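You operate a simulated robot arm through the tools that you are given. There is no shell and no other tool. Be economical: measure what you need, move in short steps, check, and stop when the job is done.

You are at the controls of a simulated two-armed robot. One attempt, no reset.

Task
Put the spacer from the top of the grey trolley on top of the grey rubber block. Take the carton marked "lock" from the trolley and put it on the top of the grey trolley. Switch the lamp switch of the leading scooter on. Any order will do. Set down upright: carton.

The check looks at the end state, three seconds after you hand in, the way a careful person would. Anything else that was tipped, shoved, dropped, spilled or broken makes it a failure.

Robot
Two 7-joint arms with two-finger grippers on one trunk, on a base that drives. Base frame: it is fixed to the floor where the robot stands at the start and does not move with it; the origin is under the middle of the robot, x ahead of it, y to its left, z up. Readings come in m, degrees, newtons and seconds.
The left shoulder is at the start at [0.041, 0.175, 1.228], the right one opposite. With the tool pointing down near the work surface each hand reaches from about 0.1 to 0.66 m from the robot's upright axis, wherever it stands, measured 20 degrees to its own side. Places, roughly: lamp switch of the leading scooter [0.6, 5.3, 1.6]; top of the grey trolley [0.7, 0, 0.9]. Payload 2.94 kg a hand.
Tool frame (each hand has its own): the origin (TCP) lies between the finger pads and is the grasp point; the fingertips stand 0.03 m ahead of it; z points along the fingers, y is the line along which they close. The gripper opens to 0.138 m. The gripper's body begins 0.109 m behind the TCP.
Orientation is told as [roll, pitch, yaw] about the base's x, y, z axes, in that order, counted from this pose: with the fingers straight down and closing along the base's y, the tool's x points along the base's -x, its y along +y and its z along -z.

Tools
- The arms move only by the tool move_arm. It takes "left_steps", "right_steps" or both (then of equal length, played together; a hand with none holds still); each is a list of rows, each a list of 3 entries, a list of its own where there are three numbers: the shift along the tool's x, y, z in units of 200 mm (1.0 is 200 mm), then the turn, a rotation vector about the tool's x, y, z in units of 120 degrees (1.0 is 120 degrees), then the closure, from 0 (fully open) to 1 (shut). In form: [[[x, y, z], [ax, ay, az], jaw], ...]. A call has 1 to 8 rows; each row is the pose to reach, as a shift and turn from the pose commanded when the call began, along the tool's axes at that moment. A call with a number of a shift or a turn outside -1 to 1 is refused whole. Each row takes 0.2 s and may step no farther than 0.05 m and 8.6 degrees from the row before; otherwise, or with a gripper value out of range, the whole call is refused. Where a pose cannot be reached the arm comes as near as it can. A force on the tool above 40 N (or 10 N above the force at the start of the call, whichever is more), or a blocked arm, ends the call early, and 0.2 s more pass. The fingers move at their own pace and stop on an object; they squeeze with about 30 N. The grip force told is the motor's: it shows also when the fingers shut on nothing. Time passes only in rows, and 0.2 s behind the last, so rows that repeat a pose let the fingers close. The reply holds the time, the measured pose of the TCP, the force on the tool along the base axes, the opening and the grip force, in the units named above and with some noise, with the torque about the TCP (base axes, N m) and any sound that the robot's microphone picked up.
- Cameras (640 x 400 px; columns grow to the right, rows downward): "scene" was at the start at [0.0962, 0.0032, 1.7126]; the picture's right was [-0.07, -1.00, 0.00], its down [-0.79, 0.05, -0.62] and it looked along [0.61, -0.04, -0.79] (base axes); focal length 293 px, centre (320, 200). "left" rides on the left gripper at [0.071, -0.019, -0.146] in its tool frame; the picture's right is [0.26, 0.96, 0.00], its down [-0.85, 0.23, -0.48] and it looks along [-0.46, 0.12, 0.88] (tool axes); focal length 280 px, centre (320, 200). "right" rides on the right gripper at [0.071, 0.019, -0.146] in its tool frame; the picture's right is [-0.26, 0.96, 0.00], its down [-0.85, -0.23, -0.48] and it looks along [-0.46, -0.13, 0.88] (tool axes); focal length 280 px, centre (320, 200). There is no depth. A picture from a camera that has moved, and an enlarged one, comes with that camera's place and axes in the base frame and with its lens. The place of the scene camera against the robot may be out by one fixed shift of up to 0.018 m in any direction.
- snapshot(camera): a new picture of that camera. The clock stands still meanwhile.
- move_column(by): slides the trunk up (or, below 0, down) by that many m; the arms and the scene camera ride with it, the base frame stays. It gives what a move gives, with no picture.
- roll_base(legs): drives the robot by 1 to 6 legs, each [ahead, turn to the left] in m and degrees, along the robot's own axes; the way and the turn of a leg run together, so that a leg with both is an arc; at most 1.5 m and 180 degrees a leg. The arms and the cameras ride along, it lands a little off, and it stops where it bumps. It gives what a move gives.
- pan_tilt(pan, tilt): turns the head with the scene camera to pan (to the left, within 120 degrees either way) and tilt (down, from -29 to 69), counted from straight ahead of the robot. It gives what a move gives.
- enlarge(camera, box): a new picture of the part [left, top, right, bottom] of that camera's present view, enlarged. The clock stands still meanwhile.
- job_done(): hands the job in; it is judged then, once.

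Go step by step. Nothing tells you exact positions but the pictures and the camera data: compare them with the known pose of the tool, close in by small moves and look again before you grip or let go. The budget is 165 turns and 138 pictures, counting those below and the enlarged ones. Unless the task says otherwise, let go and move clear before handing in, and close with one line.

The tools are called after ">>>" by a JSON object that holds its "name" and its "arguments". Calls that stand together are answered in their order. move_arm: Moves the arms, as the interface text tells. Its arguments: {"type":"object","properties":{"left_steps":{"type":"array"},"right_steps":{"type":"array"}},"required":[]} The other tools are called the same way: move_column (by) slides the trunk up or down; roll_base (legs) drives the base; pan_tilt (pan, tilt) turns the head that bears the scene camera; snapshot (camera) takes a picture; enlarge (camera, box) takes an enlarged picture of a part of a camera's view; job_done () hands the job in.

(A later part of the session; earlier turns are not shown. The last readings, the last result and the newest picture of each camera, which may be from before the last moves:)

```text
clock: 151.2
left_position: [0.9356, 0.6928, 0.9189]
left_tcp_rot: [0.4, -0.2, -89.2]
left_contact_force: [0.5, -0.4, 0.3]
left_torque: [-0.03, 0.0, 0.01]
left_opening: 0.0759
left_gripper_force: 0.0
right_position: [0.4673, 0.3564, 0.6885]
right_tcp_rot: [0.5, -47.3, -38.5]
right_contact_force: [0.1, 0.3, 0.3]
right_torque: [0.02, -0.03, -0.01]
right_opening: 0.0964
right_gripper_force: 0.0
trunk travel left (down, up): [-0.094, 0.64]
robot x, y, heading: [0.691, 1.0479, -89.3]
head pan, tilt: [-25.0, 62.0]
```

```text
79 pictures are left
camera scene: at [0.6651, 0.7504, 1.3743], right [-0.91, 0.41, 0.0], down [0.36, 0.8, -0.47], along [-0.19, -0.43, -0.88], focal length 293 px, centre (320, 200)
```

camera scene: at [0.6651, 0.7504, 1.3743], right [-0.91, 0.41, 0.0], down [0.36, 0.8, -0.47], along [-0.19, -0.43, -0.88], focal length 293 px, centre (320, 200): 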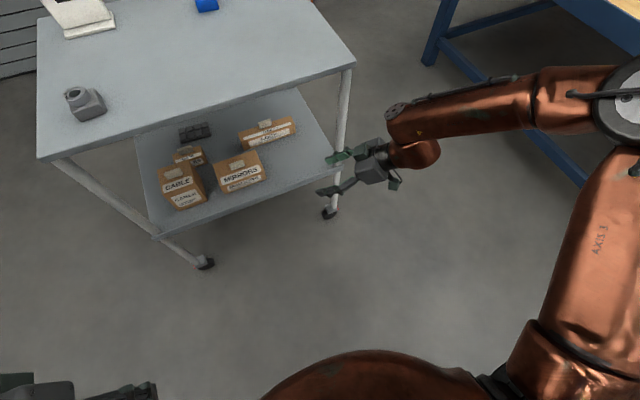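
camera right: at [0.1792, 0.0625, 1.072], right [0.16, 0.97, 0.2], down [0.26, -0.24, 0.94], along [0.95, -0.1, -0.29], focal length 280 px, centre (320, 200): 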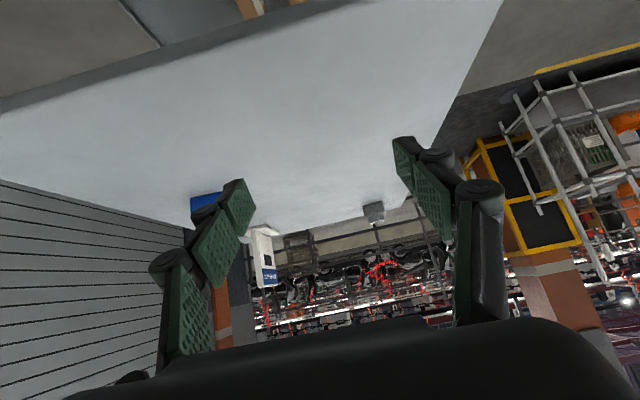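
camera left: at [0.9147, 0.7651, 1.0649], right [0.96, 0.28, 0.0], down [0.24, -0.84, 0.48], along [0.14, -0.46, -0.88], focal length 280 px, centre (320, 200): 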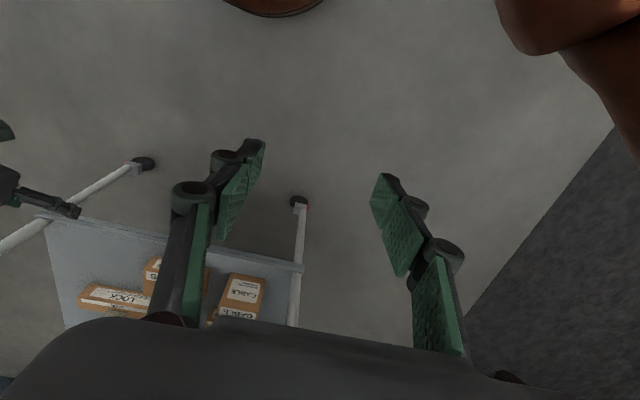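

>>> {"name": "move_arm", "arguments": {"right_steps": [[[0, 0, 0], [-0.047, 0, -0.044], 0.3], [[0, 0, 0], [-0.094, 0, -0.087], 0.3], [[0, 0, 0], [-0.142, 0, -0.131], 0.3], [[0, 0, 0], [-0.189, 0, -0.174], 0.3], [[0, 0, 0], [-0.236, 0, -0.218], 0.3], [[0, 0, 0], [-0.236, 0, -0.218], 0.3]]}}

>>> {"name": "snapshot", "arguments": {"camera": "scene"}}

```text
clock: 152.6
left_position: [0.9349, 0.6928, 0.9187]
left_tcp_rot: [0.3, -0.2, -89.1]
left_contact_force: [0.3, 0.1, 0.1]
left_torque: [-0.02, 0.0, 0.01]
left_opening: 0.0757
left_gripper_force: 0.1
right_position: [0.4443, 0.4086, 0.6978]
right_tcp_rot: [-1.0, -49.1, 0.2]
right_contact_force: [-0.2, 0.7, 1.5]
right_torque: [0.03, 0.02, -0.04]
right_opening: 0.0967
right_gripper_force: 0.0
right hand out of reach, approached as far as the arm can: row 3, 4, 5, 6
trunk travel left (down, up): [-0.094, 0.64]
robot x, y, heading: [0.692, 1.0557, -89.3]
head pan, tilt: [-25.0, 62.0]
```

```text
78 pictures are left
camera scene: at [0.6653, 0.7506, 1.3744], right [-0.91, 0.41, 0.0], down [0.36, 0.8, -0.47], along [-0.19, -0.43, -0.88], focal length 293 px, centre (320, 200)
```

scene: 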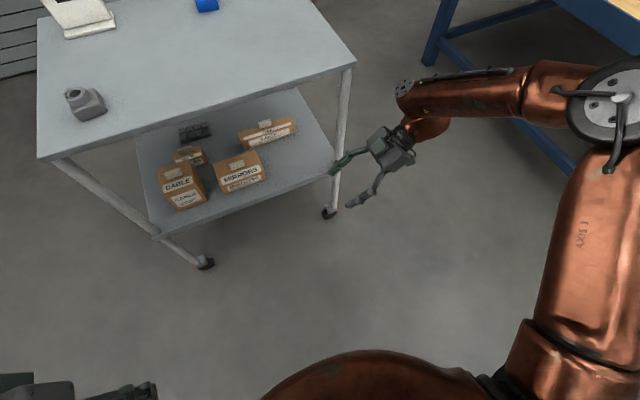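

>>> {"name": "move_arm", "arguments": {"right_steps": [[[-0.05, 0, 0.19], [0, 0, 0], 0.3], [[-0.1, 0, 0.38], [0, 0, 0], 0.3], [[-0.15, 0, 0.57], [0, 0, 0], 0.3], [[-0.2, 0, 0.76], [0, 0, 0], 0.3], [[-0.25, 0, 0.96], [0, 0, 0], 0.3], [[-0.25, 0, 0.96], [0, 0, 0], 0.3]]}}

>>> {"name": "snapshot", "arguments": {"camera": "scene"}}

```text
clock: 154.0
left_position: [0.9349, 0.6939, 0.9189]
left_tcp_rot: [0.2, -0.2, -89.1]
left_contact_force: [0.9, 1.2, 0.6]
left_torque: [-0.01, 0.01, 0.01]
left_opening: 0.076
left_gripper_force: 0.0
right_position: [0.5522, 0.4829, 0.6386]
right_tcp_rot: [-1.3, -49.4, 0.0]
right_contact_force: [-0.7, 0.6, -0.5]
right_torque: [-0.02, -0.03, 0.06]
right_opening: 0.0966
right_gripper_force: 0.1
right hand out of reach, approached as far as the arm can: row 1, 2, 3, 4, 5, 6
trunk travel left (down, up): [-0.094, 0.64]
robot x, y, heading: [0.6923, 1.053, -89.1]
head pan, tilt: [-25.0, 62.0]
```

```text
77 pictures are left
camera scene: at [0.6654, 0.7508, 1.3745], right [-0.91, 0.41, 0.0], down [0.36, 0.8, -0.47], along [-0.19, -0.43, -0.88], focal length 293 px, centre (320, 200)
```

scene: 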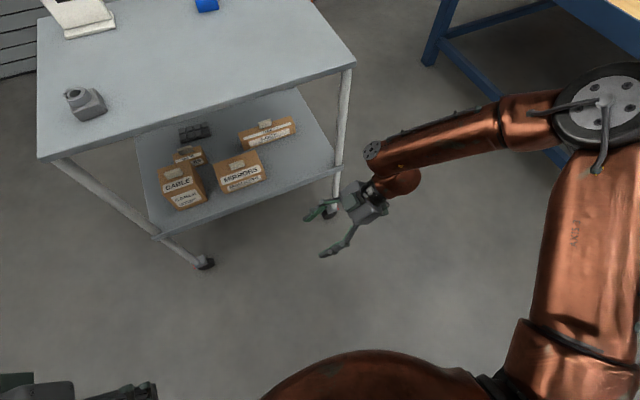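

That hand direction is only partly reachable; with the hand turned about 50° to my left it is fine, so I'll stand diagonally (heading ≈ -50°) at the corner. First raise and set the hand, then drive.

>>> {"name": "move_column", "arguments": {"by": 0.42}}

>>> {"name": "move_arm", "arguments": {"right_steps": [[[0.13, 0, -0.15], [0.049, 0, 0.0425], 0.3], [[0.26, 0, -0.3], [0.098, 0, 0.085], 0.3], [[0.39, 0, -0.45], [0.147, 0, 0.128], 0.3], [[0.52, 0, -0.6], [0.196, 0, 0.17], 0.3], [[0.656, 0, -0.755], [0.245, 0, 0.213], 0.3], [[0.656, 0, -0.755], [0.245, 0, 0.213], 0.3]]}}

>>> {"name": "roll_base", "arguments": {"legs": [[0, -48]]}}

```text
refused: 0.42 is not a number from -0.4 to 0.4
```

```text
clock: 155.4
left_position: [0.9351, 0.6934, 0.9192]
left_tcp_rot: [0.3, -0.2, -89.1]
left_contact_force: [0.0, 0.1, -0.1]
left_torque: [0.01, -0.01, -0.03]
left_opening: 0.0759
left_gripper_force: 0.0
right_position: [0.3537, 0.4804, 0.6392]
right_tcp_rot: [-1.0, -47.6, -37.9]
right_contact_force: [-0.2, 2.0, -0.1]
right_torque: [-0.03, -0.02, 0.02]
right_opening: 0.0968
right_gripper_force: 0.0
trunk travel left (down, up): [-0.094, 0.64]
robot x, y, heading: [0.6985, 1.0539, -89.3]
head pan, tilt: [-25.0, 62.0]
```

```text
clock: 158.0
left_position: [0.5934, 0.6313, 0.9199]
left_tcp_rot: [0.3, -0.3, -136.3]
left_contact_force: [0.4, 0.0, 0.3]
left_torque: [-0.03, -0.01, -0.02]
left_opening: 0.0759
left_gripper_force: 0.1
right_position: [0.042, 0.9136, 0.6389]
right_tcp_rot: [-1.1, -47.7, -85.0]
right_contact_force: [-0.6, -0.2, 0.2]
right_torque: [-0.03, -0.01, 0.0]
right_opening: 0.0965
right_gripper_force: 0.0
trunk travel left (down, up): [-0.094, 0.64]
robot x, y, heading: [0.6886, 1.0546, -136.7]
head pan, tilt: [-25.0, 62.0]
```

>>> {"name": "move_column", "arguments": {"by": 0.39}}

>>> {"name": "roll_base", "arguments": {"legs": [[0.32, 0], [0.31, 0], [0, 43], [0, 43]]}}

>>> {"name": "pan_tilt", "arguments": {"pan": -15, "tilt": 55}}

>>> {"name": "snapshot", "arguments": {"camera": "scene"}}

```text
clock: 161.7
left_position: [0.5926, 0.6302, 1.3097]
left_tcp_rot: [0.3, -0.2, -136.2]
left_contact_force: [0.6, -0.2, -0.4]
left_torque: [-0.02, 0.01, -0.02]
left_opening: 0.0757
left_gripper_force: 0.1
right_position: [0.042, 0.9127, 1.0301]
right_tcp_rot: [-1.2, -47.6, -85.1]
right_contact_force: [0.0, 0.2, 0.5]
right_torque: [-0.01, -0.01, 0.0]
right_opening: 0.0967
right_gripper_force: 0.0
trunk travel left (down, up): [-0.484, 0.25]
robot x, y, heading: [0.6909, 1.0523, -136.5]
head pan, tilt: [-25.0, 62.0]
```

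```text
clock: 169.5
left_position: [0.6553, 0.5003, 1.3095]
left_tcp_rot: [0.3, -0.2, -49.2]
left_contact_force: [-0.2, 0.2, 0.3]
left_torque: [0.03, -0.03, 0.01]
left_opening: 0.0759
left_gripper_force: 0.1
right_position: [0.3467, -0.034, 1.03]
right_tcp_rot: [-1.1, -47.5, 1.8]
right_contact_force: [0.9, 0.4, -0.9]
right_torque: [0.0, 0.0, 0.0]
right_opening: 0.0969
right_gripper_force: 0.1
trunk travel left (down, up): [-0.484, 0.25]
robot x, y, heading: [0.2456, 0.6226, -49.6]
head pan, tilt: [-25.0, 62.0]
```

```text
clock: 170.2
left_position: [0.656, 0.4999, 1.3089]
left_tcp_rot: [0.2, -0.3, -49.3]
left_contact_force: [-0.2, -0.7, -0.4]
left_torque: [0.01, 0.02, 0.01]
left_opening: 0.0756
left_gripper_force: 0.0
right_position: [0.3461, -0.0339, 1.0298]
right_tcp_rot: [-1.0, -47.6, 1.9]
right_contact_force: [0.4, 0.2, 0.3]
right_torque: [0.0, -0.03, 0.02]
right_opening: 0.0964
right_gripper_force: 0.0
trunk travel left (down, up): [-0.484, 0.25]
robot x, y, heading: [0.2376, 0.6202, -49.8]
head pan, tilt: [-15.0, 55.0]
```

```text
76 pictures are left
camera scene: at [0.2664, 0.5664, 1.7924], right [-0.9, -0.43, 0.0], down [-0.35, 0.74, -0.57], along [0.25, -0.52, -0.82], focal length 293 px, centre (320, 200)
```

scene: 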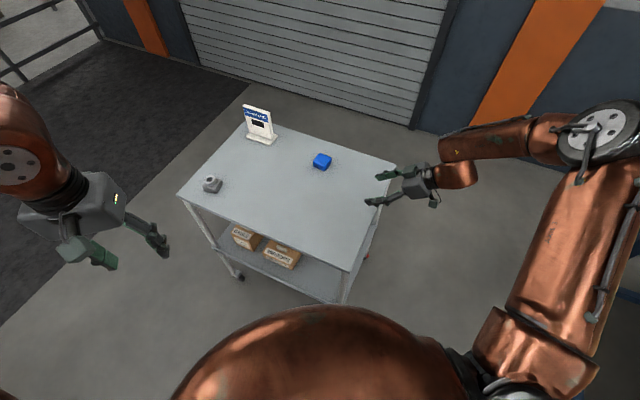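

>>> {"name": "move_arm", "arguments": {"right_steps": [[[0.12, -0.03, -0.13], [0, 0, 0], 0.3], [[0.24, -0.06, -0.26], [0, 0, 0], 0.3], [[0.358, -0.08, -0.39], [0, 0, 0.01], 0.3], [[0.358, -0.08, -0.39], [0, 0, 0.01], 0.3]]}}

>>> {"name": "move_column", "arguments": {"by": -0.2}}

>>> {"name": "snapshot", "arguments": {"camera": "right"}}

>>> {"name": "snapshot", "arguments": {"camera": "scene"}}

```text
clock: 171.2
left_position: [0.658, 0.5011, 1.3091]
left_tcp_rot: [0.2, -0.2, -49.4]
left_contact_force: [0.3, 0.3, -0.5]
left_torque: [0.01, 0.02, -0.01]
left_opening: 0.076
left_gripper_force: 0.1
right_position: [0.2379, -0.051, 1.0278]
right_tcp_rot: [0.2, -47.6, 0.2]
right_contact_force: [0.6, -0.1, -0.5]
right_torque: [-0.01, 0.05, -0.01]
right_opening: 0.0966
right_gripper_force: 0.1
trunk travel left (down, up): [-0.484, 0.25]
robot x, y, heading: [0.241, 0.625, -49.8]
head pan, tilt: [-15.0, 55.0]
```

```text
clock: 173.4
left_position: [0.6552, 0.5014, 1.1098]
left_tcp_rot: [0.3, -0.3, -49.3]
left_contact_force: [-0.9, -0.8, -0.5]
left_torque: [0.02, -0.01, 0.02]
left_opening: 0.0759
left_gripper_force: 0.0
right_position: [0.2412, -0.0516, 0.8292]
right_tcp_rot: [0.1, -47.8, 0.2]
right_contact_force: [-0.3, 1.1, -0.3]
right_torque: [0.01, -0.02, -0.02]
right_opening: 0.0967
right_gripper_force: 0.0
trunk travel left (down, up): [-0.284, 0.45]
robot x, y, heading: [0.238, 0.6204, -49.7]
head pan, tilt: [-15.0, 55.0]
```

```text
75 pictures are left
camera right: at [0.085, -0.0338, 0.875], right [0.17, 0.97, 0.2], down [0.22, -0.23, 0.95], along [0.96, -0.12, -0.25], focal length 280 px, centre (320, 200)
```

right: 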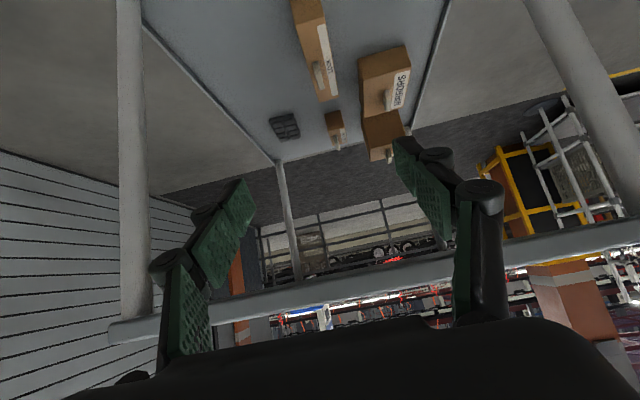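

```text
74 pictures are left
camera scene: at [0.3226, 0.5002, 1.5912], right [-0.9, -0.43, 0.0], down [-0.35, 0.74, -0.57], along [0.25, -0.52, -0.82], focal length 293 px, centre (320, 200)
```

scene: 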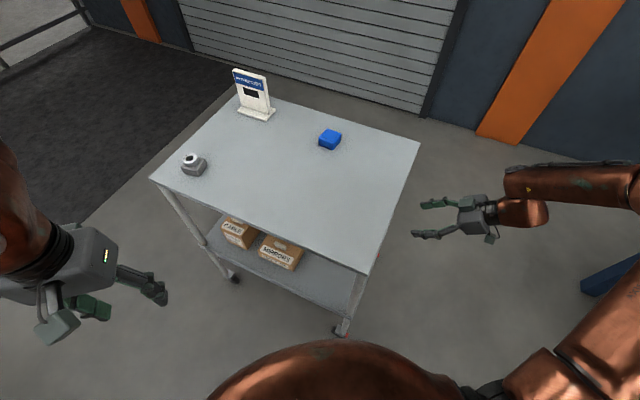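

>>> {"name": "move_column", "arguments": {"by": -0.2}}

>>> {"name": "snapshot", "arguments": {"camera": "right"}}

>>> {"name": "snapshot", "arguments": {"camera": "scene"}}

```text
clock: 175.6
left_position: [0.6552, 0.5011, 0.9095]
left_tcp_rot: [0.2, -0.3, -49.3]
left_contact_force: [-0.3, 1.1, -0.4]
left_torque: [-0.03, -0.03, -0.01]
left_opening: 0.0761
left_gripper_force: 0.1
right_position: [0.2408, -0.0526, 0.6298]
right_tcp_rot: [0.0, -47.7, 0.3]
right_contact_force: [1.2, 0.8, 0.5]
right_torque: [-0.03, -0.03, -0.02]
right_opening: 0.0965
right_gripper_force: 0.2
trunk travel left (down, up): [-0.084, 0.65]
robot x, y, heading: [0.2427, 0.6256, -49.8]
head pan, tilt: [-15.0, 55.0]
```

```text
73 pictures are left
camera right: at [0.0849, -0.0336, 0.6751], right [0.17, 0.97, 0.2], down [0.22, -0.23, 0.95], along [0.96, -0.12, -0.25], focal length 280 px, centre (320, 200)
```

right: 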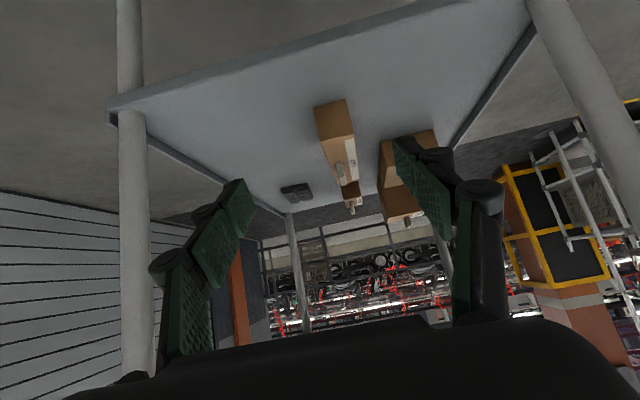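

```text
72 pictures are left
camera scene: at [0.4369, 0.366, 1.3713], right [-0.9, -0.43, 0.0], down [-0.35, 0.74, -0.57], along [0.25, -0.52, -0.82], focal length 293 px, centre (320, 200)
```

scene: 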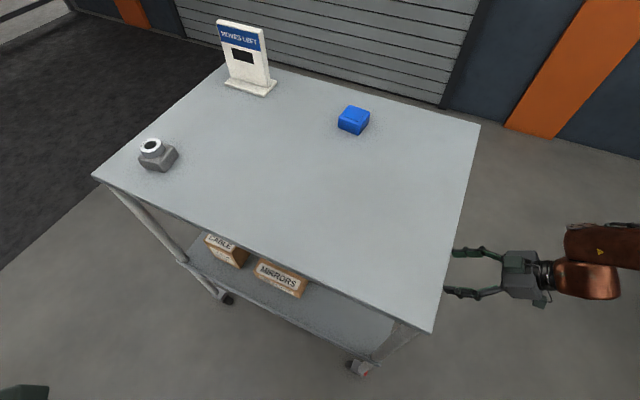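

Shelf is at about z 0.453; carton top 0.504, centred y≈-0.036, x 0.43–0.65. I move the hand in gradually.

>>> {"name": "move_arm", "arguments": {"right_steps": [[[-0.07, 0.02, 0.19], [0, 0, 0], 0.3], [[-0.14, 0.04, 0.38], [0, 0, 0], 0.3], [[-0.21, 0.06, 0.57], [0, 0, 0], 0.3], [[-0.286, 0.08, 0.756], [0, 0, 0], 0.3], [[-0.286, 0.08, 0.756], [0, 0, 0], 0.3]]}}

>>> {"name": "snapshot", "arguments": {"camera": "right"}}

>>> {"name": "snapshot", "arguments": {"camera": "scene"}}

```text
clock: 176.8
left_position: [0.6573, 0.501, 0.9105]
left_tcp_rot: [0.2, -0.2, -49.3]
left_contact_force: [-0.4, 1.3, -0.4]
left_torque: [-0.1, 0.07, -0.01]
left_opening: 0.0759
left_gripper_force: 0.0
right_position: [0.3903, -0.0364, 0.5687]
right_tcp_rot: [0.1, -47.5, 0.2]
right_contact_force: [0.3, -0.2, 0.2]
right_torque: [-0.03, 0.06, -0.02]
right_opening: 0.0967
right_gripper_force: 0.1
trunk travel left (down, up): [-0.084, 0.65]
robot x, y, heading: [0.2401, 0.6198, -49.4]
head pan, tilt: [-15.0, 55.0]
```

```text
71 pictures are left
camera right: at [0.2347, -0.0166, 0.6152], right [0.17, 0.97, 0.19], down [0.22, -0.23, 0.95], along [0.96, -0.12, -0.25], focal length 280 px, centre (320, 200)
```

right: 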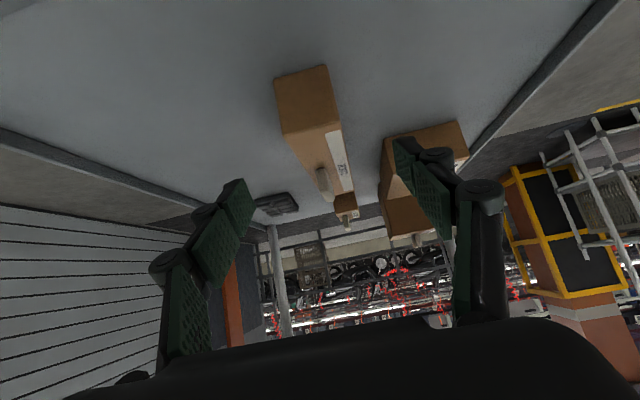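

```text
70 pictures are left
camera scene: at [0.4383, 0.3666, 1.3711], right [-0.9, -0.43, 0.0], down [-0.35, 0.74, -0.57], along [0.25, -0.52, -0.82], focal length 293 px, centre (320, 200)
```

scene: 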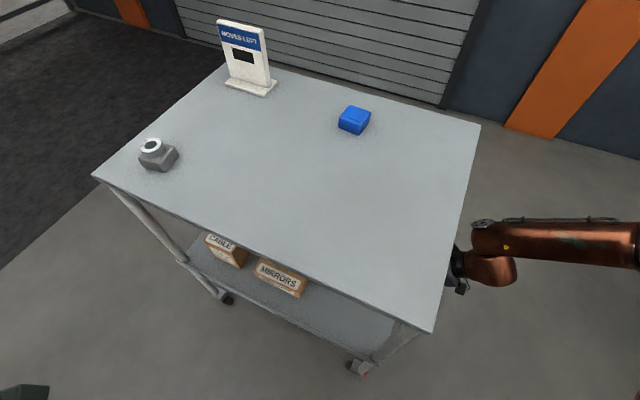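

>>> {"name": "move_arm", "arguments": {"right_steps": [[[0.13, 0, 0.12], [0, 0, 0], 0.3], [[0.265, 0, 0.243], [0, 0, 0], 0.3], [[0.265, 0, 0.243], [0, 0, 0], 0.3]]}}

>>> {"name": "snapshot", "arguments": {"camera": "scene"}}

>>> {"name": "snapshot", "arguments": {"camera": "right"}}

```text
clock: 177.6
left_position: [0.6556, 0.5004, 0.9097]
left_tcp_rot: [0.4, -0.2, -49.3]
left_contact_force: [0.4, -0.5, -0.1]
left_torque: [0.0, 0.01, 0.02]
left_opening: 0.0757
left_gripper_force: 0.1
right_position: [0.3901, -0.0362, 0.4967]
right_tcp_rot: [0.1, -47.6, 0.3]
right_contact_force: [0.9, 0.1, -0.6]
right_torque: [0.0, 0.03, 0.01]
right_opening: 0.0965
right_gripper_force: 0.0
trunk travel left (down, up): [-0.084, 0.65]
robot x, y, heading: [0.2385, 0.6197, -49.5]
head pan, tilt: [-15.0, 55.0]
```

```text
69 pictures are left
camera scene: at [0.4372, 0.3657, 1.3711], right [-0.9, -0.43, 0.0], down [-0.35, 0.74, -0.57], along [0.25, -0.52, -0.82], focal length 293 px, centre (320, 200)
```

scene: 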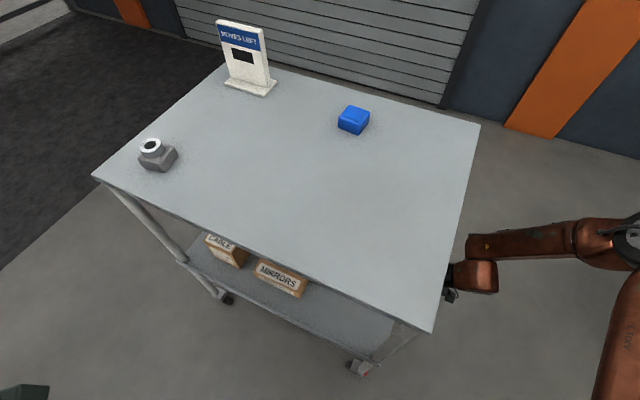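

```text
68 pictures are left
camera right: at [0.234, -0.0174, 0.5421], right [0.17, 0.97, 0.2], down [0.22, -0.23, 0.95], along [0.96, -0.12, -0.25], focal length 280 px, centre (320, 200)
```

right: 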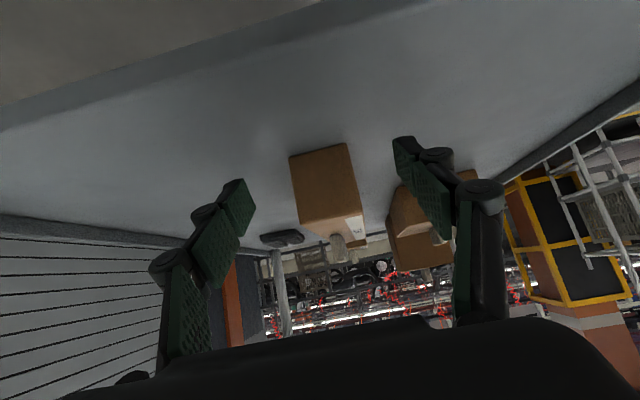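

>>> {"name": "move_arm", "arguments": {"right_steps": [[[-0.118, 0, 0.129], [0, 0, 0], 0.3], [[-0.236, 0, 0.258], [0, 0, 0], 0.3], [[-0.355, 0, 0.387], [0, 0, 0], 0.3], [[-0.44, 0, 0.48], [0, 0, 0], 0.3], [[-0.44, 0, 0.48], [0, 0, 0], 0.3]]}}

>>> {"name": "snapshot", "arguments": {"camera": "right"}}

>>> {"name": "snapshot", "arguments": {"camera": "scene"}}

```text
clock: 178.8
left_position: [0.6569, 0.5012, 0.9102]
left_tcp_rot: [0.3, -0.2, -49.4]
left_contact_force: [-0.8, 0.0, 0.7]
left_torque: [0.0, 0.02, 0.0]
left_opening: 0.0758
left_gripper_force: 0.0
right_position: [0.5114, -0.033, 0.5153]
right_tcp_rot: [0.2, -47.5, 0.2]
right_contact_force: [0.5, -0.5, -0.3]
right_torque: [0.0, -0.02, -0.06]
right_opening: 0.0968
right_gripper_force: 0.0
right hand out of reach, approached as far as the arm can: row 3, 4, 5
trunk travel left (down, up): [-0.084, 0.65]
robot x, y, heading: [0.2413, 0.6239, -49.6]
head pan, tilt: [-15.0, 55.0]
```

```text
67 pictures are left
camera right: at [0.3561, -0.0146, 0.5608], right [0.17, 0.97, 0.2], down [0.22, -0.23, 0.95], along [0.96, -0.12, -0.25], focal length 280 px, centre (320, 200)
```

right: 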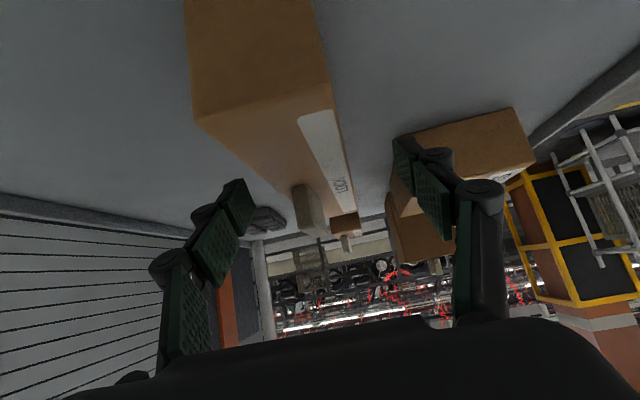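

```text
66 pictures are left
camera scene: at [0.4376, 0.3653, 1.3709], right [-0.9, -0.43, 0.0], down [-0.35, 0.74, -0.57], along [0.25, -0.52, -0.82], focal length 293 px, centre (320, 200)
```

scene: 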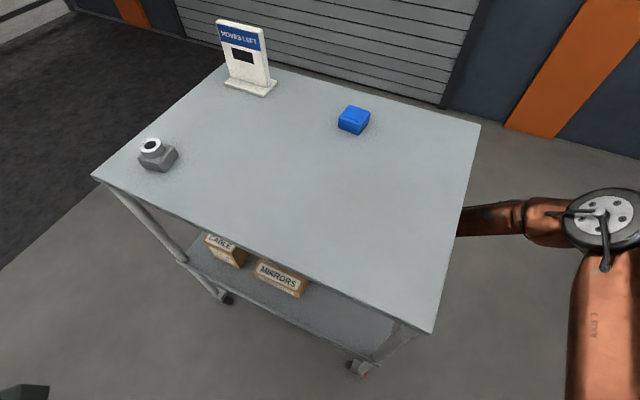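

In straddling position; lower 18 mm by the trunk and close.

>>> {"name": "move_column", "arguments": {"by": -0.018}}

>>> {"name": "snapshot", "arguments": {"camera": "right"}}

```text
clock: 179.4
left_position: [0.6588, 0.498, 0.892]
left_tcp_rot: [0.3, 0.1, -49.3]
left_contact_force: [-1.0, 0.0, 0.2]
left_torque: [-0.04, -0.02, 0.02]
left_opening: 0.0757
left_gripper_force: 0.1
right_position: [0.5136, -0.0369, 0.496]
right_tcp_rot: [0.5, -47.6, 0.0]
right_contact_force: [0.1, -0.6, -0.4]
right_torque: [-0.01, 0.05, 0.0]
right_opening: 0.0967
right_gripper_force: 0.1
trunk travel left (down, up): [-0.066, 0.668]
robot x, y, heading: [0.2381, 0.618, -49.6]
head pan, tilt: [-15.0, 55.0]
```

```text
65 pictures are left
camera right: at [0.3578, -0.0175, 0.5411], right [0.17, 0.97, 0.2], down [0.22, -0.23, 0.95], along [0.96, -0.12, -0.26], focal length 280 px, centre (320, 200)
```

right: 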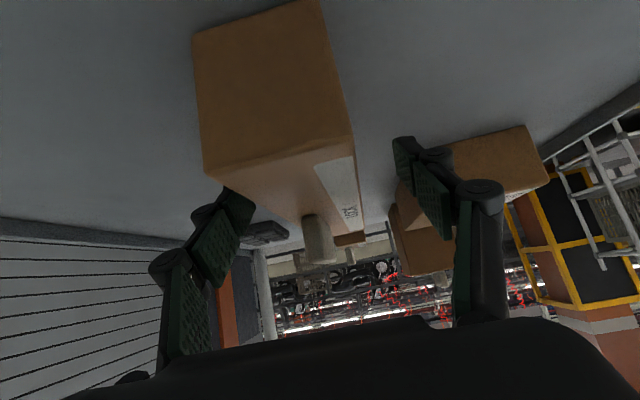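

>>> {"name": "move_arm", "arguments": {"right_steps": [[[0, 0, 0], [0, 0, 0], 0.45], [[0, 0, 0], [0, 0, 0], 0.6], [[0, 0, 0], [0, 0, 0], 0.8], [[0, 0, 0], [0, 0, 0], 1], [[0, 0, 0], [0, 0, 0], 1]]}}

>>> {"name": "snapshot", "arguments": {"camera": "right"}}

```text
clock: 180.6
left_position: [0.6565, 0.5012, 0.8907]
left_tcp_rot: [0.3, -0.2, -49.3]
left_contact_force: [0.3, -0.2, -0.1]
left_torque: [0.03, 0.02, -0.04]
left_opening: 0.0761
left_gripper_force: 0.0
right_position: [0.5112, -0.0342, 0.4953]
right_tcp_rot: [0.2, -47.7, 0.0]
right_contact_force: [-0.3, -0.2, 0.6]
right_torque: [-0.01, 0.03, -0.04]
right_opening: 0.0471
right_gripper_force: 30.2
trunk travel left (down, up): [-0.066, 0.668]
robot x, y, heading: [0.2394, 0.6268, -49.5]
head pan, tilt: [-15.0, 55.0]
```

```text
64 pictures are left
camera right: at [0.356, -0.0155, 0.5416], right [0.17, 0.97, 0.2], down [0.22, -0.23, 0.95], along [0.96, -0.12, -0.25], focal length 280 px, centre (320, 200)
```

right: 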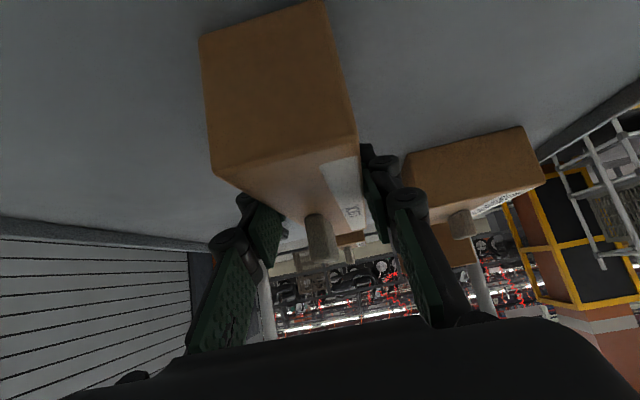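

Gripped (47 mm). Lift slightly with the trunk.

>>> {"name": "move_column", "arguments": {"by": 0.035}}

>>> {"name": "snapshot", "arguments": {"camera": "right"}}

```text
clock: 181.4
left_position: [0.6587, 0.4988, 0.9253]
left_tcp_rot: [0.3, 0.1, -49.3]
left_contact_force: [0.5, -0.5, -0.3]
left_torque: [0.04, 0.03, 0.04]
left_opening: 0.0759
left_gripper_force: 0.1
right_position: [0.5121, -0.0371, 0.5424]
right_tcp_rot: [-1.1, -48.3, 1.2]
right_contact_force: [-0.8, -0.4, -1.4]
right_torque: [0.02, 0.02, 0.02]
right_opening: 0.0472
right_gripper_force: 30.2
trunk travel left (down, up): [-0.101, 0.633]
robot x, y, heading: [0.2438, 0.6258, -49.6]
head pan, tilt: [-15.0, 55.0]
```

```text
63 pictures are left
camera right: at [0.3567, -0.0167, 0.586], right [0.17, 0.97, 0.18], down [0.21, -0.22, 0.95], along [0.96, -0.12, -0.24], focal length 280 px, centre (320, 200)
```

right: 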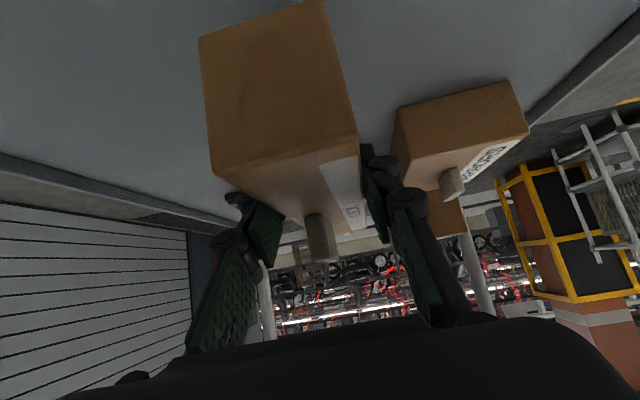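

>>> {"name": "move_arm", "arguments": {"right_steps": [[[0.134, 0, -0.149], [0, 0, 0], 1], [[0.268, 0, -0.298], [0, 0, 0], 1], [[0.402, 0, -0.446], [0, 0, 0], 1], [[0.535, 0, -0.595], [0, 0, 0], 1], [[0.535, 0, -0.595], [0, 0, 0], 1]]}}

>>> {"name": "snapshot", "arguments": {"camera": "right"}}

>>> {"name": "snapshot", "arguments": {"camera": "scene"}}

```text
clock: 182.6
left_position: [0.6564, 0.4997, 0.9262]
left_tcp_rot: [0.3, -0.2, -49.3]
left_contact_force: [-0.1, -0.5, -0.5]
left_torque: [-0.01, 0.01, -0.01]
left_opening: 0.0759
left_gripper_force: 0.0
right_position: [0.3519, -0.0359, 0.5463]
right_tcp_rot: [-1.4, -48.5, 1.4]
right_contact_force: [-0.5, -0.1, -1.2]
right_torque: [0.0, 0.04, -0.01]
right_opening: 0.0471
right_gripper_force: 29.7
trunk travel left (down, up): [-0.101, 0.633]
robot x, y, heading: [0.2409, 0.6192, -49.6]
head pan, tilt: [-15.0, 55.0]
```

```text
62 pictures are left
camera right: at [0.1961, -0.0166, 0.5887], right [0.17, 0.97, 0.18], down [0.21, -0.21, 0.95], along [0.96, -0.12, -0.24], focal length 280 px, centre (320, 200)
```

right: 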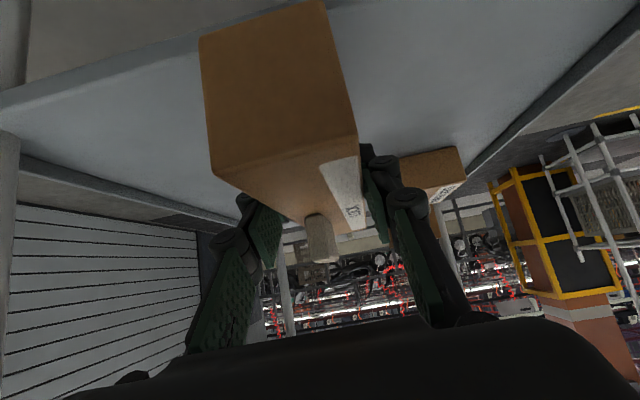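

```text
61 pictures are left
camera scene: at [0.4262, 0.3786, 1.3908], right [-0.9, -0.43, 0.0], down [-0.35, 0.74, -0.57], along [0.25, -0.52, -0.82], focal length 293 px, centre (320, 200)
```

scene: 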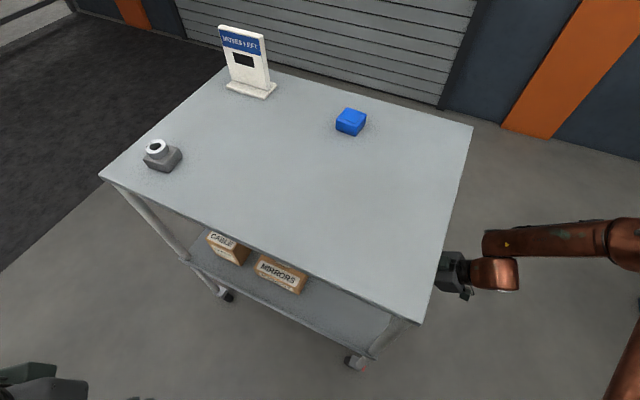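

>>> {"name": "move_arm", "arguments": {"right_steps": [[[0.13, 0, -0.145], [0, 0, 0], 1], [[0.26, 0, -0.29], [0, 0, 0], 1], [[0.39, 0, -0.435], [0, 0, 0], 1], [[0.52, 0, -0.58], [0, 0, 0], 1], [[0.652, 0, -0.725], [0, 0, 0], 1], [[0.652, 0, -0.725], [0, 0, 0], 1]]}}

>>> {"name": "snapshot", "arguments": {"camera": "right"}}

>>> {"name": "snapshot", "arguments": {"camera": "scene"}}

```text
clock: 184.0
left_position: [0.6566, 0.4992, 0.9265]
left_tcp_rot: [0.3, -0.2, -49.3]
left_contact_force: [-0.3, 0.8, -0.1]
left_torque: [0.0, -0.02, 0.0]
left_opening: 0.0759
left_gripper_force: 0.1
right_position: [0.1554, -0.0341, 0.5403]
right_tcp_rot: [-1.4, -48.5, 1.4]
right_contact_force: [0.0, -0.6, -1.1]
right_torque: [0.01, 0.02, 0.0]
right_opening: 0.0471
right_gripper_force: 30.6
trunk travel left (down, up): [-0.101, 0.633]
robot x, y, heading: [0.2394, 0.6228, -49.4]
head pan, tilt: [-15.0, 55.0]
```

```text
60 pictures are left
camera right: at [-0.0006, -0.015, 0.5835], right [0.17, 0.97, 0.18], down [0.21, -0.21, 0.95], along [0.96, -0.12, -0.24], focal length 280 px, centre (320, 200)
```

right: 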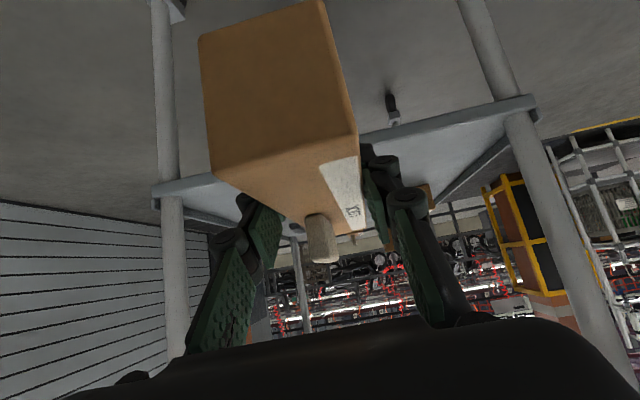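

```text
59 pictures are left
camera scene: at [0.426, 0.3788, 1.391], right [-0.9, -0.43, 0.0], down [-0.35, 0.74, -0.57], along [0.25, -0.52, -0.82], focal length 293 px, centre (320, 200)
```

scene: 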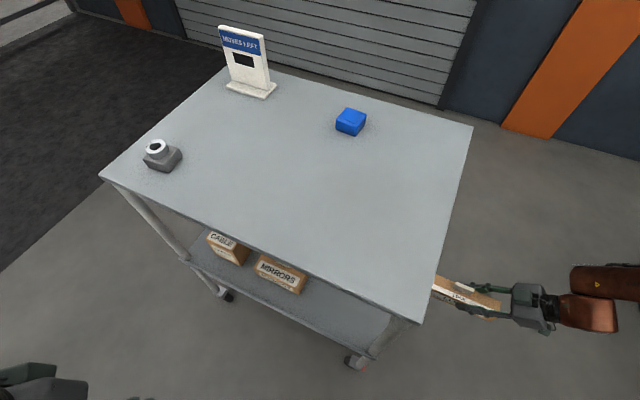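

>>> {"name": "move_arm", "arguments": {"right_steps": [[[0.1, 0, -0.111], [0, 0, 0], 1], [[0.1, 0, -0.111], [0, 0, 0], 1]]}}

>>> {"name": "move_column", "arguments": {"by": 0.25}}

>>> {"name": "snapshot", "arguments": {"camera": "scene"}}

```text
clock: 184.6
left_position: [0.6562, 0.4996, 0.9266]
left_tcp_rot: [0.3, -0.2, -49.3]
left_contact_force: [-0.7, 0.4, 0.2]
left_torque: [0.02, 0.0, -0.03]
left_opening: 0.0759
left_gripper_force: 0.0
right_position: [0.1267, -0.0354, 0.5404]
right_tcp_rot: [-1.3, -48.5, 1.3]
right_contact_force: [0.3, 0.2, -1.1]
right_torque: [-0.02, 0.02, 0.02]
right_opening: 0.0469
right_gripper_force: 29.7
trunk travel left (down, up): [-0.101, 0.633]
robot x, y, heading: [0.2419, 0.6262, -49.6]
head pan, tilt: [-15.0, 55.0]
```

```text
clock: 187.2
left_position: [0.6559, 0.5002, 1.1769]
left_tcp_rot: [0.4, -0.2, -49.2]
left_contact_force: [0.1, -0.8, -0.3]
left_torque: [0.02, -0.02, 0.02]
left_opening: 0.0759
left_gripper_force: 0.0
right_position: [0.1277, -0.0363, 0.8473]
right_tcp_rot: [-12.3, -53.2, 9.9]
right_contact_force: [-0.5, -0.2, -1.8]
right_torque: [0.03, 0.0, 0.04]
right_opening: 0.0472
right_gripper_force: 30.3
trunk travel left (down, up): [-0.351, 0.383]
robot x, y, heading: [0.2397, 0.6199, -49.6]
head pan, tilt: [-15.0, 55.0]
```

```text
58 pictures are left
camera scene: at [0.2975, 0.5293, 1.6591], right [-0.9, -0.43, 0.0], down [-0.35, 0.74, -0.57], along [0.25, -0.52, -0.82], focal length 293 px, centre (320, 200)
```

scene: 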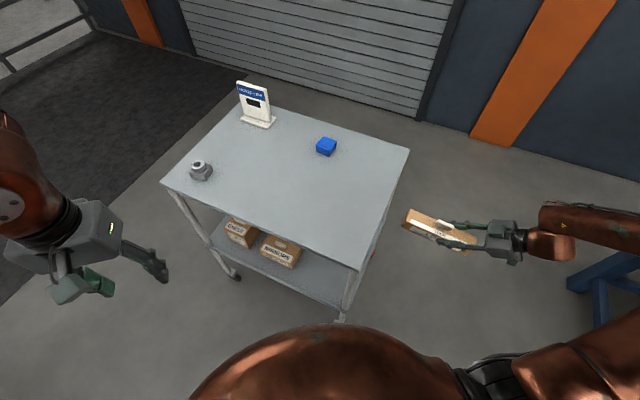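

>>> {"name": "move_column", "arguments": {"by": 0.2}}

>>> {"name": "snapshot", "arguments": {"camera": "scene"}}

```text
clock: 189.4
left_position: [0.6564, 0.4992, 1.3768]
left_tcp_rot: [0.3, -0.3, -49.3]
left_contact_force: [0.5, -0.1, -0.1]
left_torque: [-0.01, 0.01, 0.01]
left_opening: 0.0758
left_gripper_force: 0.0
right_position: [0.1257, -0.0346, 1.0738]
right_tcp_rot: [-18.3, -55.2, 14.4]
right_contact_force: [0.5, -0.6, -0.3]
right_torque: [0.0, -0.03, 0.01]
right_opening: 0.0473
right_gripper_force: 30.4
trunk travel left (down, up): [-0.551, 0.183]
robot x, y, heading: [0.24, 0.6242, -49.7]
head pan, tilt: [-15.0, 55.0]
```

```text
57 pictures are left
camera scene: at [0.259, 0.5744, 1.8592], right [-0.9, -0.43, 0.0], down [-0.35, 0.74, -0.57], along [0.25, -0.52, -0.82], focal length 293 px, centre (320, 200)
```

scene: 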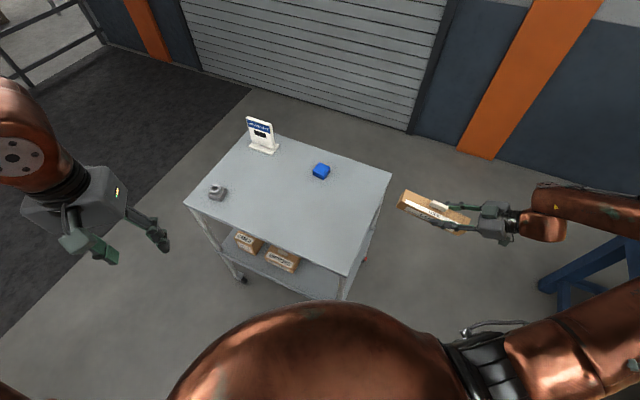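

The carton is clear; orientation drifted a bit on the way up. I move it over the table top while levelling.

>>> {"name": "move_arm", "arguments": {"right_steps": [[[-0.1, 0.04, 0.13], [-0.01, 0.012, 0.011], 1], [[-0.2, 0.09, 0.27], [-0.02, 0.024, 0.021], 1], [[-0.3, 0.13, 0.4], [-0.03, 0.037, 0.032], 1], [[-0.4, 0.17, 0.54], [-0.04, 0.049, 0.043], 1], [[-0.5, 0.22, 0.67], [-0.05, 0.061, 0.054], 1], [[-0.588, 0.26, 0.805], [-0.058, 0.073, 0.064], 1], [[-0.588, 0.26, 0.805], [-0.058, 0.073, 0.064], 1]]}}

>>> {"name": "snapshot", "arguments": {"camera": "scene"}}

```text
clock: 191.0
left_position: [0.6535, 0.4993, 1.3773]
left_tcp_rot: [0.4, -0.3, -49.4]
left_contact_force: [-0.6, -0.2, 0.2]
left_torque: [0.03, -0.04, -0.03]
left_opening: 0.076
left_gripper_force: 0.0
right_position: [0.3219, 0.0149, 1.0719]
right_tcp_rot: [0.0, -47.8, -0.3]
right_contact_force: [-0.5, -0.6, -0.3]
right_torque: [0.02, 0.01, 0.03]
right_opening: 0.0471
right_gripper_force: 29.9
right hand out of reach, approached as far as the arm can: row 1
trunk travel left (down, up): [-0.551, 0.183]
robot x, y, heading: [0.237, 0.6241, -49.5]
head pan, tilt: [-15.0, 55.0]
```

```text
56 pictures are left
camera scene: at [0.255, 0.5727, 1.8593], right [-0.9, -0.43, 0.0], down [-0.35, 0.74, -0.57], along [0.25, -0.52, -0.82], focal length 293 px, centre (320, 200)
```

scene: 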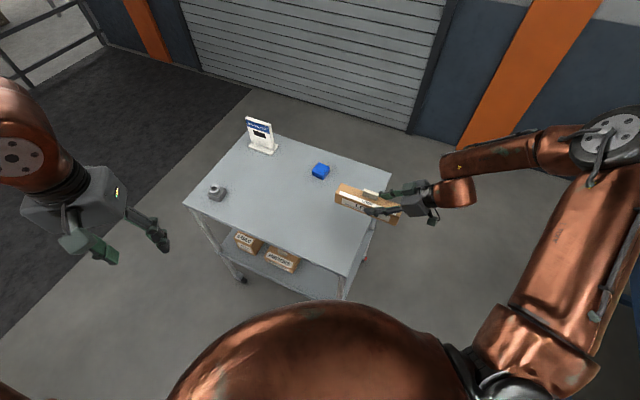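

>>> {"name": "move_arm", "arguments": {"right_steps": [[[-0.09, 0.025, 0.19], [0, 0, 0], 1], [[-0.18, 0.05, 0.38], [0, 0, 0], 1], [[-0.27, 0.075, 0.57], [0, 0, 0], 1], [[-0.352, 0.1, 0.761], [0, 0, 0], 1], [[-0.352, 0.1, 0.761], [0, 0, 0], 1]]}}

>>> {"name": "enlarge", "arguments": {"camera": "scene", "box": [180, 110, 460, 290]}}

>>> {"name": "snapshot", "arguments": {"camera": "right"}}

```text
clock: 192.2
left_position: [0.657, 0.5005, 1.378]
left_tcp_rot: [0.4, -0.2, -49.3]
left_contact_force: [-0.5, -0.8, -0.3]
left_torque: [0.03, -0.07, -0.02]
left_opening: 0.0758
left_gripper_force: 0.0
right_position: [0.4258, 0.0512, 1.0986]
right_tcp_rot: [0.0, -47.8, 0.0]
right_contact_force: [0.2, 0.5, -0.7]
right_torque: [0.0, 0.01, -0.03]
right_opening: 0.0473
right_gripper_force: 29.8
right hand out of reach, approached as far as the arm can: row 1, 2, 3, 4, 5
trunk travel left (down, up): [-0.551, 0.183]
robot x, y, heading: [0.2393, 0.6233, -49.8]
head pan, tilt: [-15.0, 55.0]
```

```text
2.22 times, centred on (320, 200) of scene
camera zoom: at [0.2588, 0.5744, 1.8593], right [-0.9, -0.43, 0.0], down [-0.35, 0.74, -0.57], along [0.25, -0.52, -0.82], focal length 651 px, centre (320, 200)
```

zoom: 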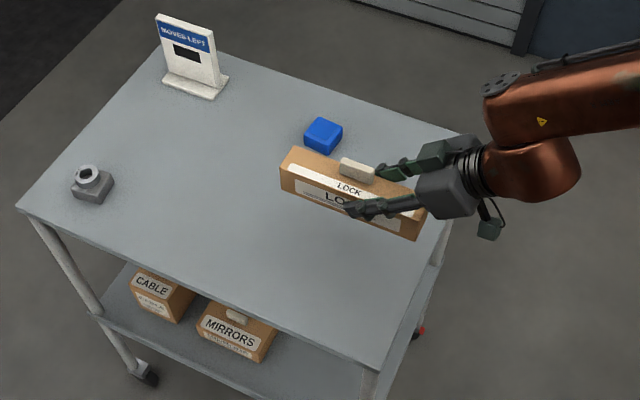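

```text
54 pictures are left
camera right: at [0.2713, 0.0708, 1.1443], right [0.18, 0.97, 0.19], down [0.22, -0.23, 0.95], along [0.96, -0.12, -0.25], focal length 280 px, centre (320, 200)
```

right: 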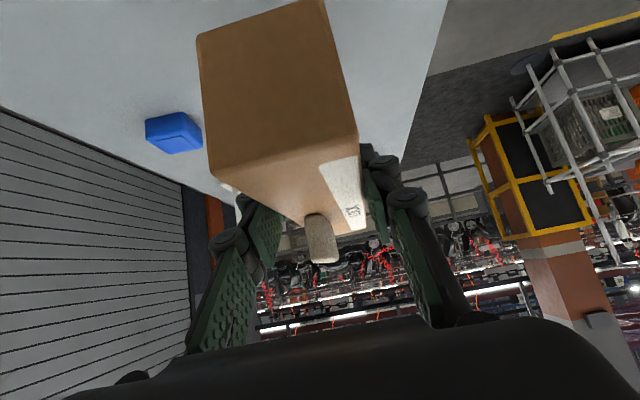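

>>> {"name": "move_column", "arguments": {"by": -0.1}}

>>> {"name": "move_arm", "arguments": {"right_steps": [[[-0.08, -0.03, 0.09], [0, 0, 0], 1], [[-0.16, -0.06, 0.18], [0, 0, 0], 1], [[-0.18, -0.06, 0.2], [0, 0, 0], 1]]}}

```text
clock: 193.5
left_position: [0.6548, 0.4996, 1.2766]
left_tcp_rot: [0.2, -0.2, -49.2]
left_contact_force: [0.4, 0.0, 0.5]
left_torque: [-0.03, -0.04, 0.02]
left_opening: 0.0758
left_gripper_force: 0.0
right_position: [0.4254, 0.0526, 0.9952]
right_tcp_rot: [-0.2, -47.8, 0.0]
right_contact_force: [-1.2, 0.5, -1.2]
right_torque: [-0.01, 0.04, 0.0]
right_opening: 0.047
right_gripper_force: 30.3
trunk travel left (down, up): [-0.451, 0.283]
robot x, y, heading: [0.2392, 0.625, -49.6]
head pan, tilt: [-15.0, 55.0]
```

```text
clock: 194.3
left_position: [0.6573, 0.4994, 1.2767]
left_tcp_rot: [0.2, -0.2, -49.3]
left_contact_force: [0.2, -0.1, 0.1]
left_torque: [0.02, 0.01, 0.0]
left_opening: 0.076
left_gripper_force: 0.1
right_position: [0.4473, 0.0455, 0.9984]
right_tcp_rot: [0.0, -47.7, 0.0]
right_contact_force: [-1.0, -0.4, -0.5]
right_torque: [0.0, 0.05, 0.03]
right_opening: 0.047
right_gripper_force: 30.0
right hand out of reach, approached as far as the arm can: row 1, 2, 3
trunk travel left (down, up): [-0.451, 0.283]
robot x, y, heading: [0.2404, 0.6196, -49.4]
head pan, tilt: [-15.0, 55.0]
```

>>> {"name": "move_column", "arguments": {"by": -0.04}}

>>> {"name": "enlarge", "arguments": {"camera": "scene", "box": [220, 110, 480, 290]}}

>>> {"name": "snapshot", "arguments": {"camera": "left"}}

```text
clock: 195.1
left_position: [0.6567, 0.4999, 1.2372]
left_tcp_rot: [0.3, -0.3, -49.3]
left_contact_force: [0.3, 0.2, -0.1]
left_torque: [-0.01, 0.0, 0.04]
left_opening: 0.076
left_gripper_force: 0.0
right_position: [0.4446, 0.0452, 0.9604]
right_tcp_rot: [0.0, -47.9, 0.0]
right_contact_force: [0.3, 0.0, -0.8]
right_torque: [-0.03, 0.05, -0.01]
right_opening: 0.047
right_gripper_force: 30.3
trunk travel left (down, up): [-0.411, 0.323]
robot x, y, heading: [0.2428, 0.6184, -49.6]
head pan, tilt: [-15.0, 55.0]
```

```text
2.22 times, centred on (350, 200) of scene
camera zoom: at [0.2799, 0.5504, 1.7196], right [-0.9, -0.43, 0.0], down [-0.35, 0.74, -0.57], along [0.25, -0.52, -0.82], focal length 651 px, centre (253, 200)
```

zoom: 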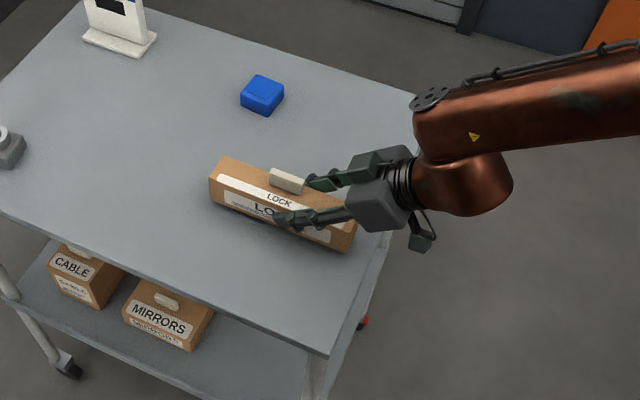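

```text
52 pictures are left
camera left: at [0.5948, 0.5431, 1.3823], right [0.56, 0.83, 0.0], down [0.72, -0.49, 0.48], along [0.4, -0.27, -0.88], focal length 280 px, centre (320, 200)
```

left: 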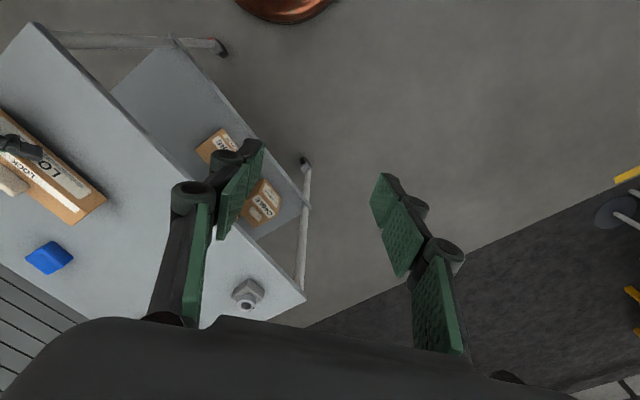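

>>> {"name": "move_column", "arguments": {"by": -0.012}}

>>> {"name": "move_column", "arguments": {"by": -0.005}}

```text
clock: 195.7
left_position: [0.6573, 0.5002, 1.2247]
left_tcp_rot: [0.3, -0.2, -49.4]
left_contact_force: [-0.3, -0.3, -0.6]
left_torque: [-0.05, -0.01, 0.02]
left_opening: 0.076
left_gripper_force: 0.2
right_position: [0.4445, 0.0465, 0.9479]
right_tcp_rot: [-0.1, -47.7, 0.1]
right_contact_force: [-0.5, 0.2, -0.3]
right_torque: [0.01, 0.03, -0.04]
right_opening: 0.0469
right_gripper_force: 30.3
trunk travel left (down, up): [-0.399, 0.335]
robot x, y, heading: [0.2395, 0.6204, -49.6]
head pan, tilt: [-15.0, 55.0]
```

```text
clock: 196.3
left_position: [0.6558, 0.5018, 1.2203]
left_tcp_rot: [0.2, -0.3, -49.3]
left_contact_force: [0.3, 0.1, 0.2]
left_torque: [0.0, 0.0, 0.03]
left_opening: 0.0758
left_gripper_force: 0.0
right_position: [0.4478, 0.0457, 0.945]
right_tcp_rot: [-0.2, -48.1, 0.2]
right_contact_force: [-0.7, -1.4, 19.3]
right_torque: [0.19, -0.55, -0.32]
right_opening: 0.047
right_gripper_force: 29.5
trunk travel left (down, up): [-0.394, 0.34]
robot x, y, heading: [0.2377, 0.6179, -49.7]
head pan, tilt: [-15.0, 55.0]
```

Contact. Release and lift away.

>>> {"name": "move_column", "arguments": {"by": 0.002}}

>>> {"name": "move_arm", "arguments": {"right_steps": [[[0, 0, 0], [0, 0, 0], 0.6], [[0, 0, 0], [0, 0, 0], 0.5], [[0, 0, 0], [0, 0, 0], 0.4], [[0, 0, 0], [0, 0, 0], 0.35], [[0, 0, 0], [0, 0, 0], 0.35]]}}

>>> {"name": "enlarge", "arguments": {"camera": "scene", "box": [220, 110, 480, 290]}}

>>> {"name": "snapshot", "arguments": {"camera": "right"}}

```text
clock: 196.8
left_position: [0.6559, 0.502, 1.2216]
left_tcp_rot: [0.2, -0.2, -49.3]
left_contact_force: [-0.7, -0.2, -0.1]
left_torque: [-0.02, -0.04, -0.02]
left_opening: 0.076
left_gripper_force: 0.1
right_position: [0.4462, 0.0457, 0.9457]
right_tcp_rot: [-0.1, -47.8, 0.1]
right_contact_force: [4.1, -3.9, 15.8]
right_torque: [-0.03, -0.48, -0.15]
right_opening: 0.0471
right_gripper_force: 30.1
trunk travel left (down, up): [-0.396, 0.338]
robot x, y, heading: [0.2433, 0.6223, -49.7]
head pan, tilt: [-15.0, 55.0]
```

```text
clock: 198.0
left_position: [0.6565, 0.5015, 1.2214]
left_tcp_rot: [0.2, -0.1, -49.3]
left_contact_force: [-1.3, 0.6, -0.6]
left_torque: [0.0, -0.01, 0.02]
left_opening: 0.0762
left_gripper_force: 0.0
right_position: [0.4449, 0.0449, 0.945]
right_tcp_rot: [0.0, -47.9, 0.0]
right_contact_force: [0.5, 0.0, -0.9]
right_torque: [-0.02, 0.02, -0.02]
right_opening: 0.0896
right_gripper_force: 0.0
trunk travel left (down, up): [-0.396, 0.338]
robot x, y, heading: [0.2356, 0.6229, -49.5]
head pan, tilt: [-15.0, 55.0]
```

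```text
2.22 times, centred on (350, 200) of scene
camera zoom: at [0.2841, 0.5454, 1.7045], right [-0.9, -0.43, 0.0], down [-0.35, 0.74, -0.57], along [0.25, -0.52, -0.82], focal length 651 px, centre (253, 200)
```

zoom: 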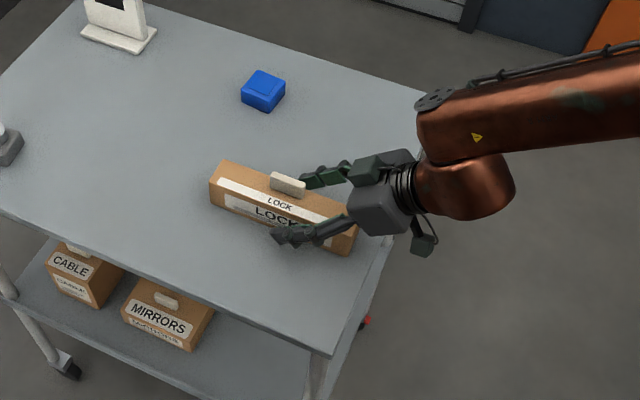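

```text
50 pictures are left
camera right: at [0.2899, 0.0652, 0.989], right [0.18, 0.97, 0.19], down [0.22, -0.23, 0.95], along [0.96, -0.12, -0.25], focal length 280 px, centre (320, 200)
```

right: 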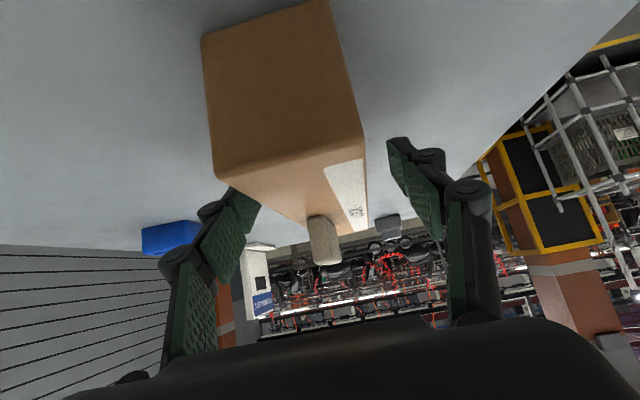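

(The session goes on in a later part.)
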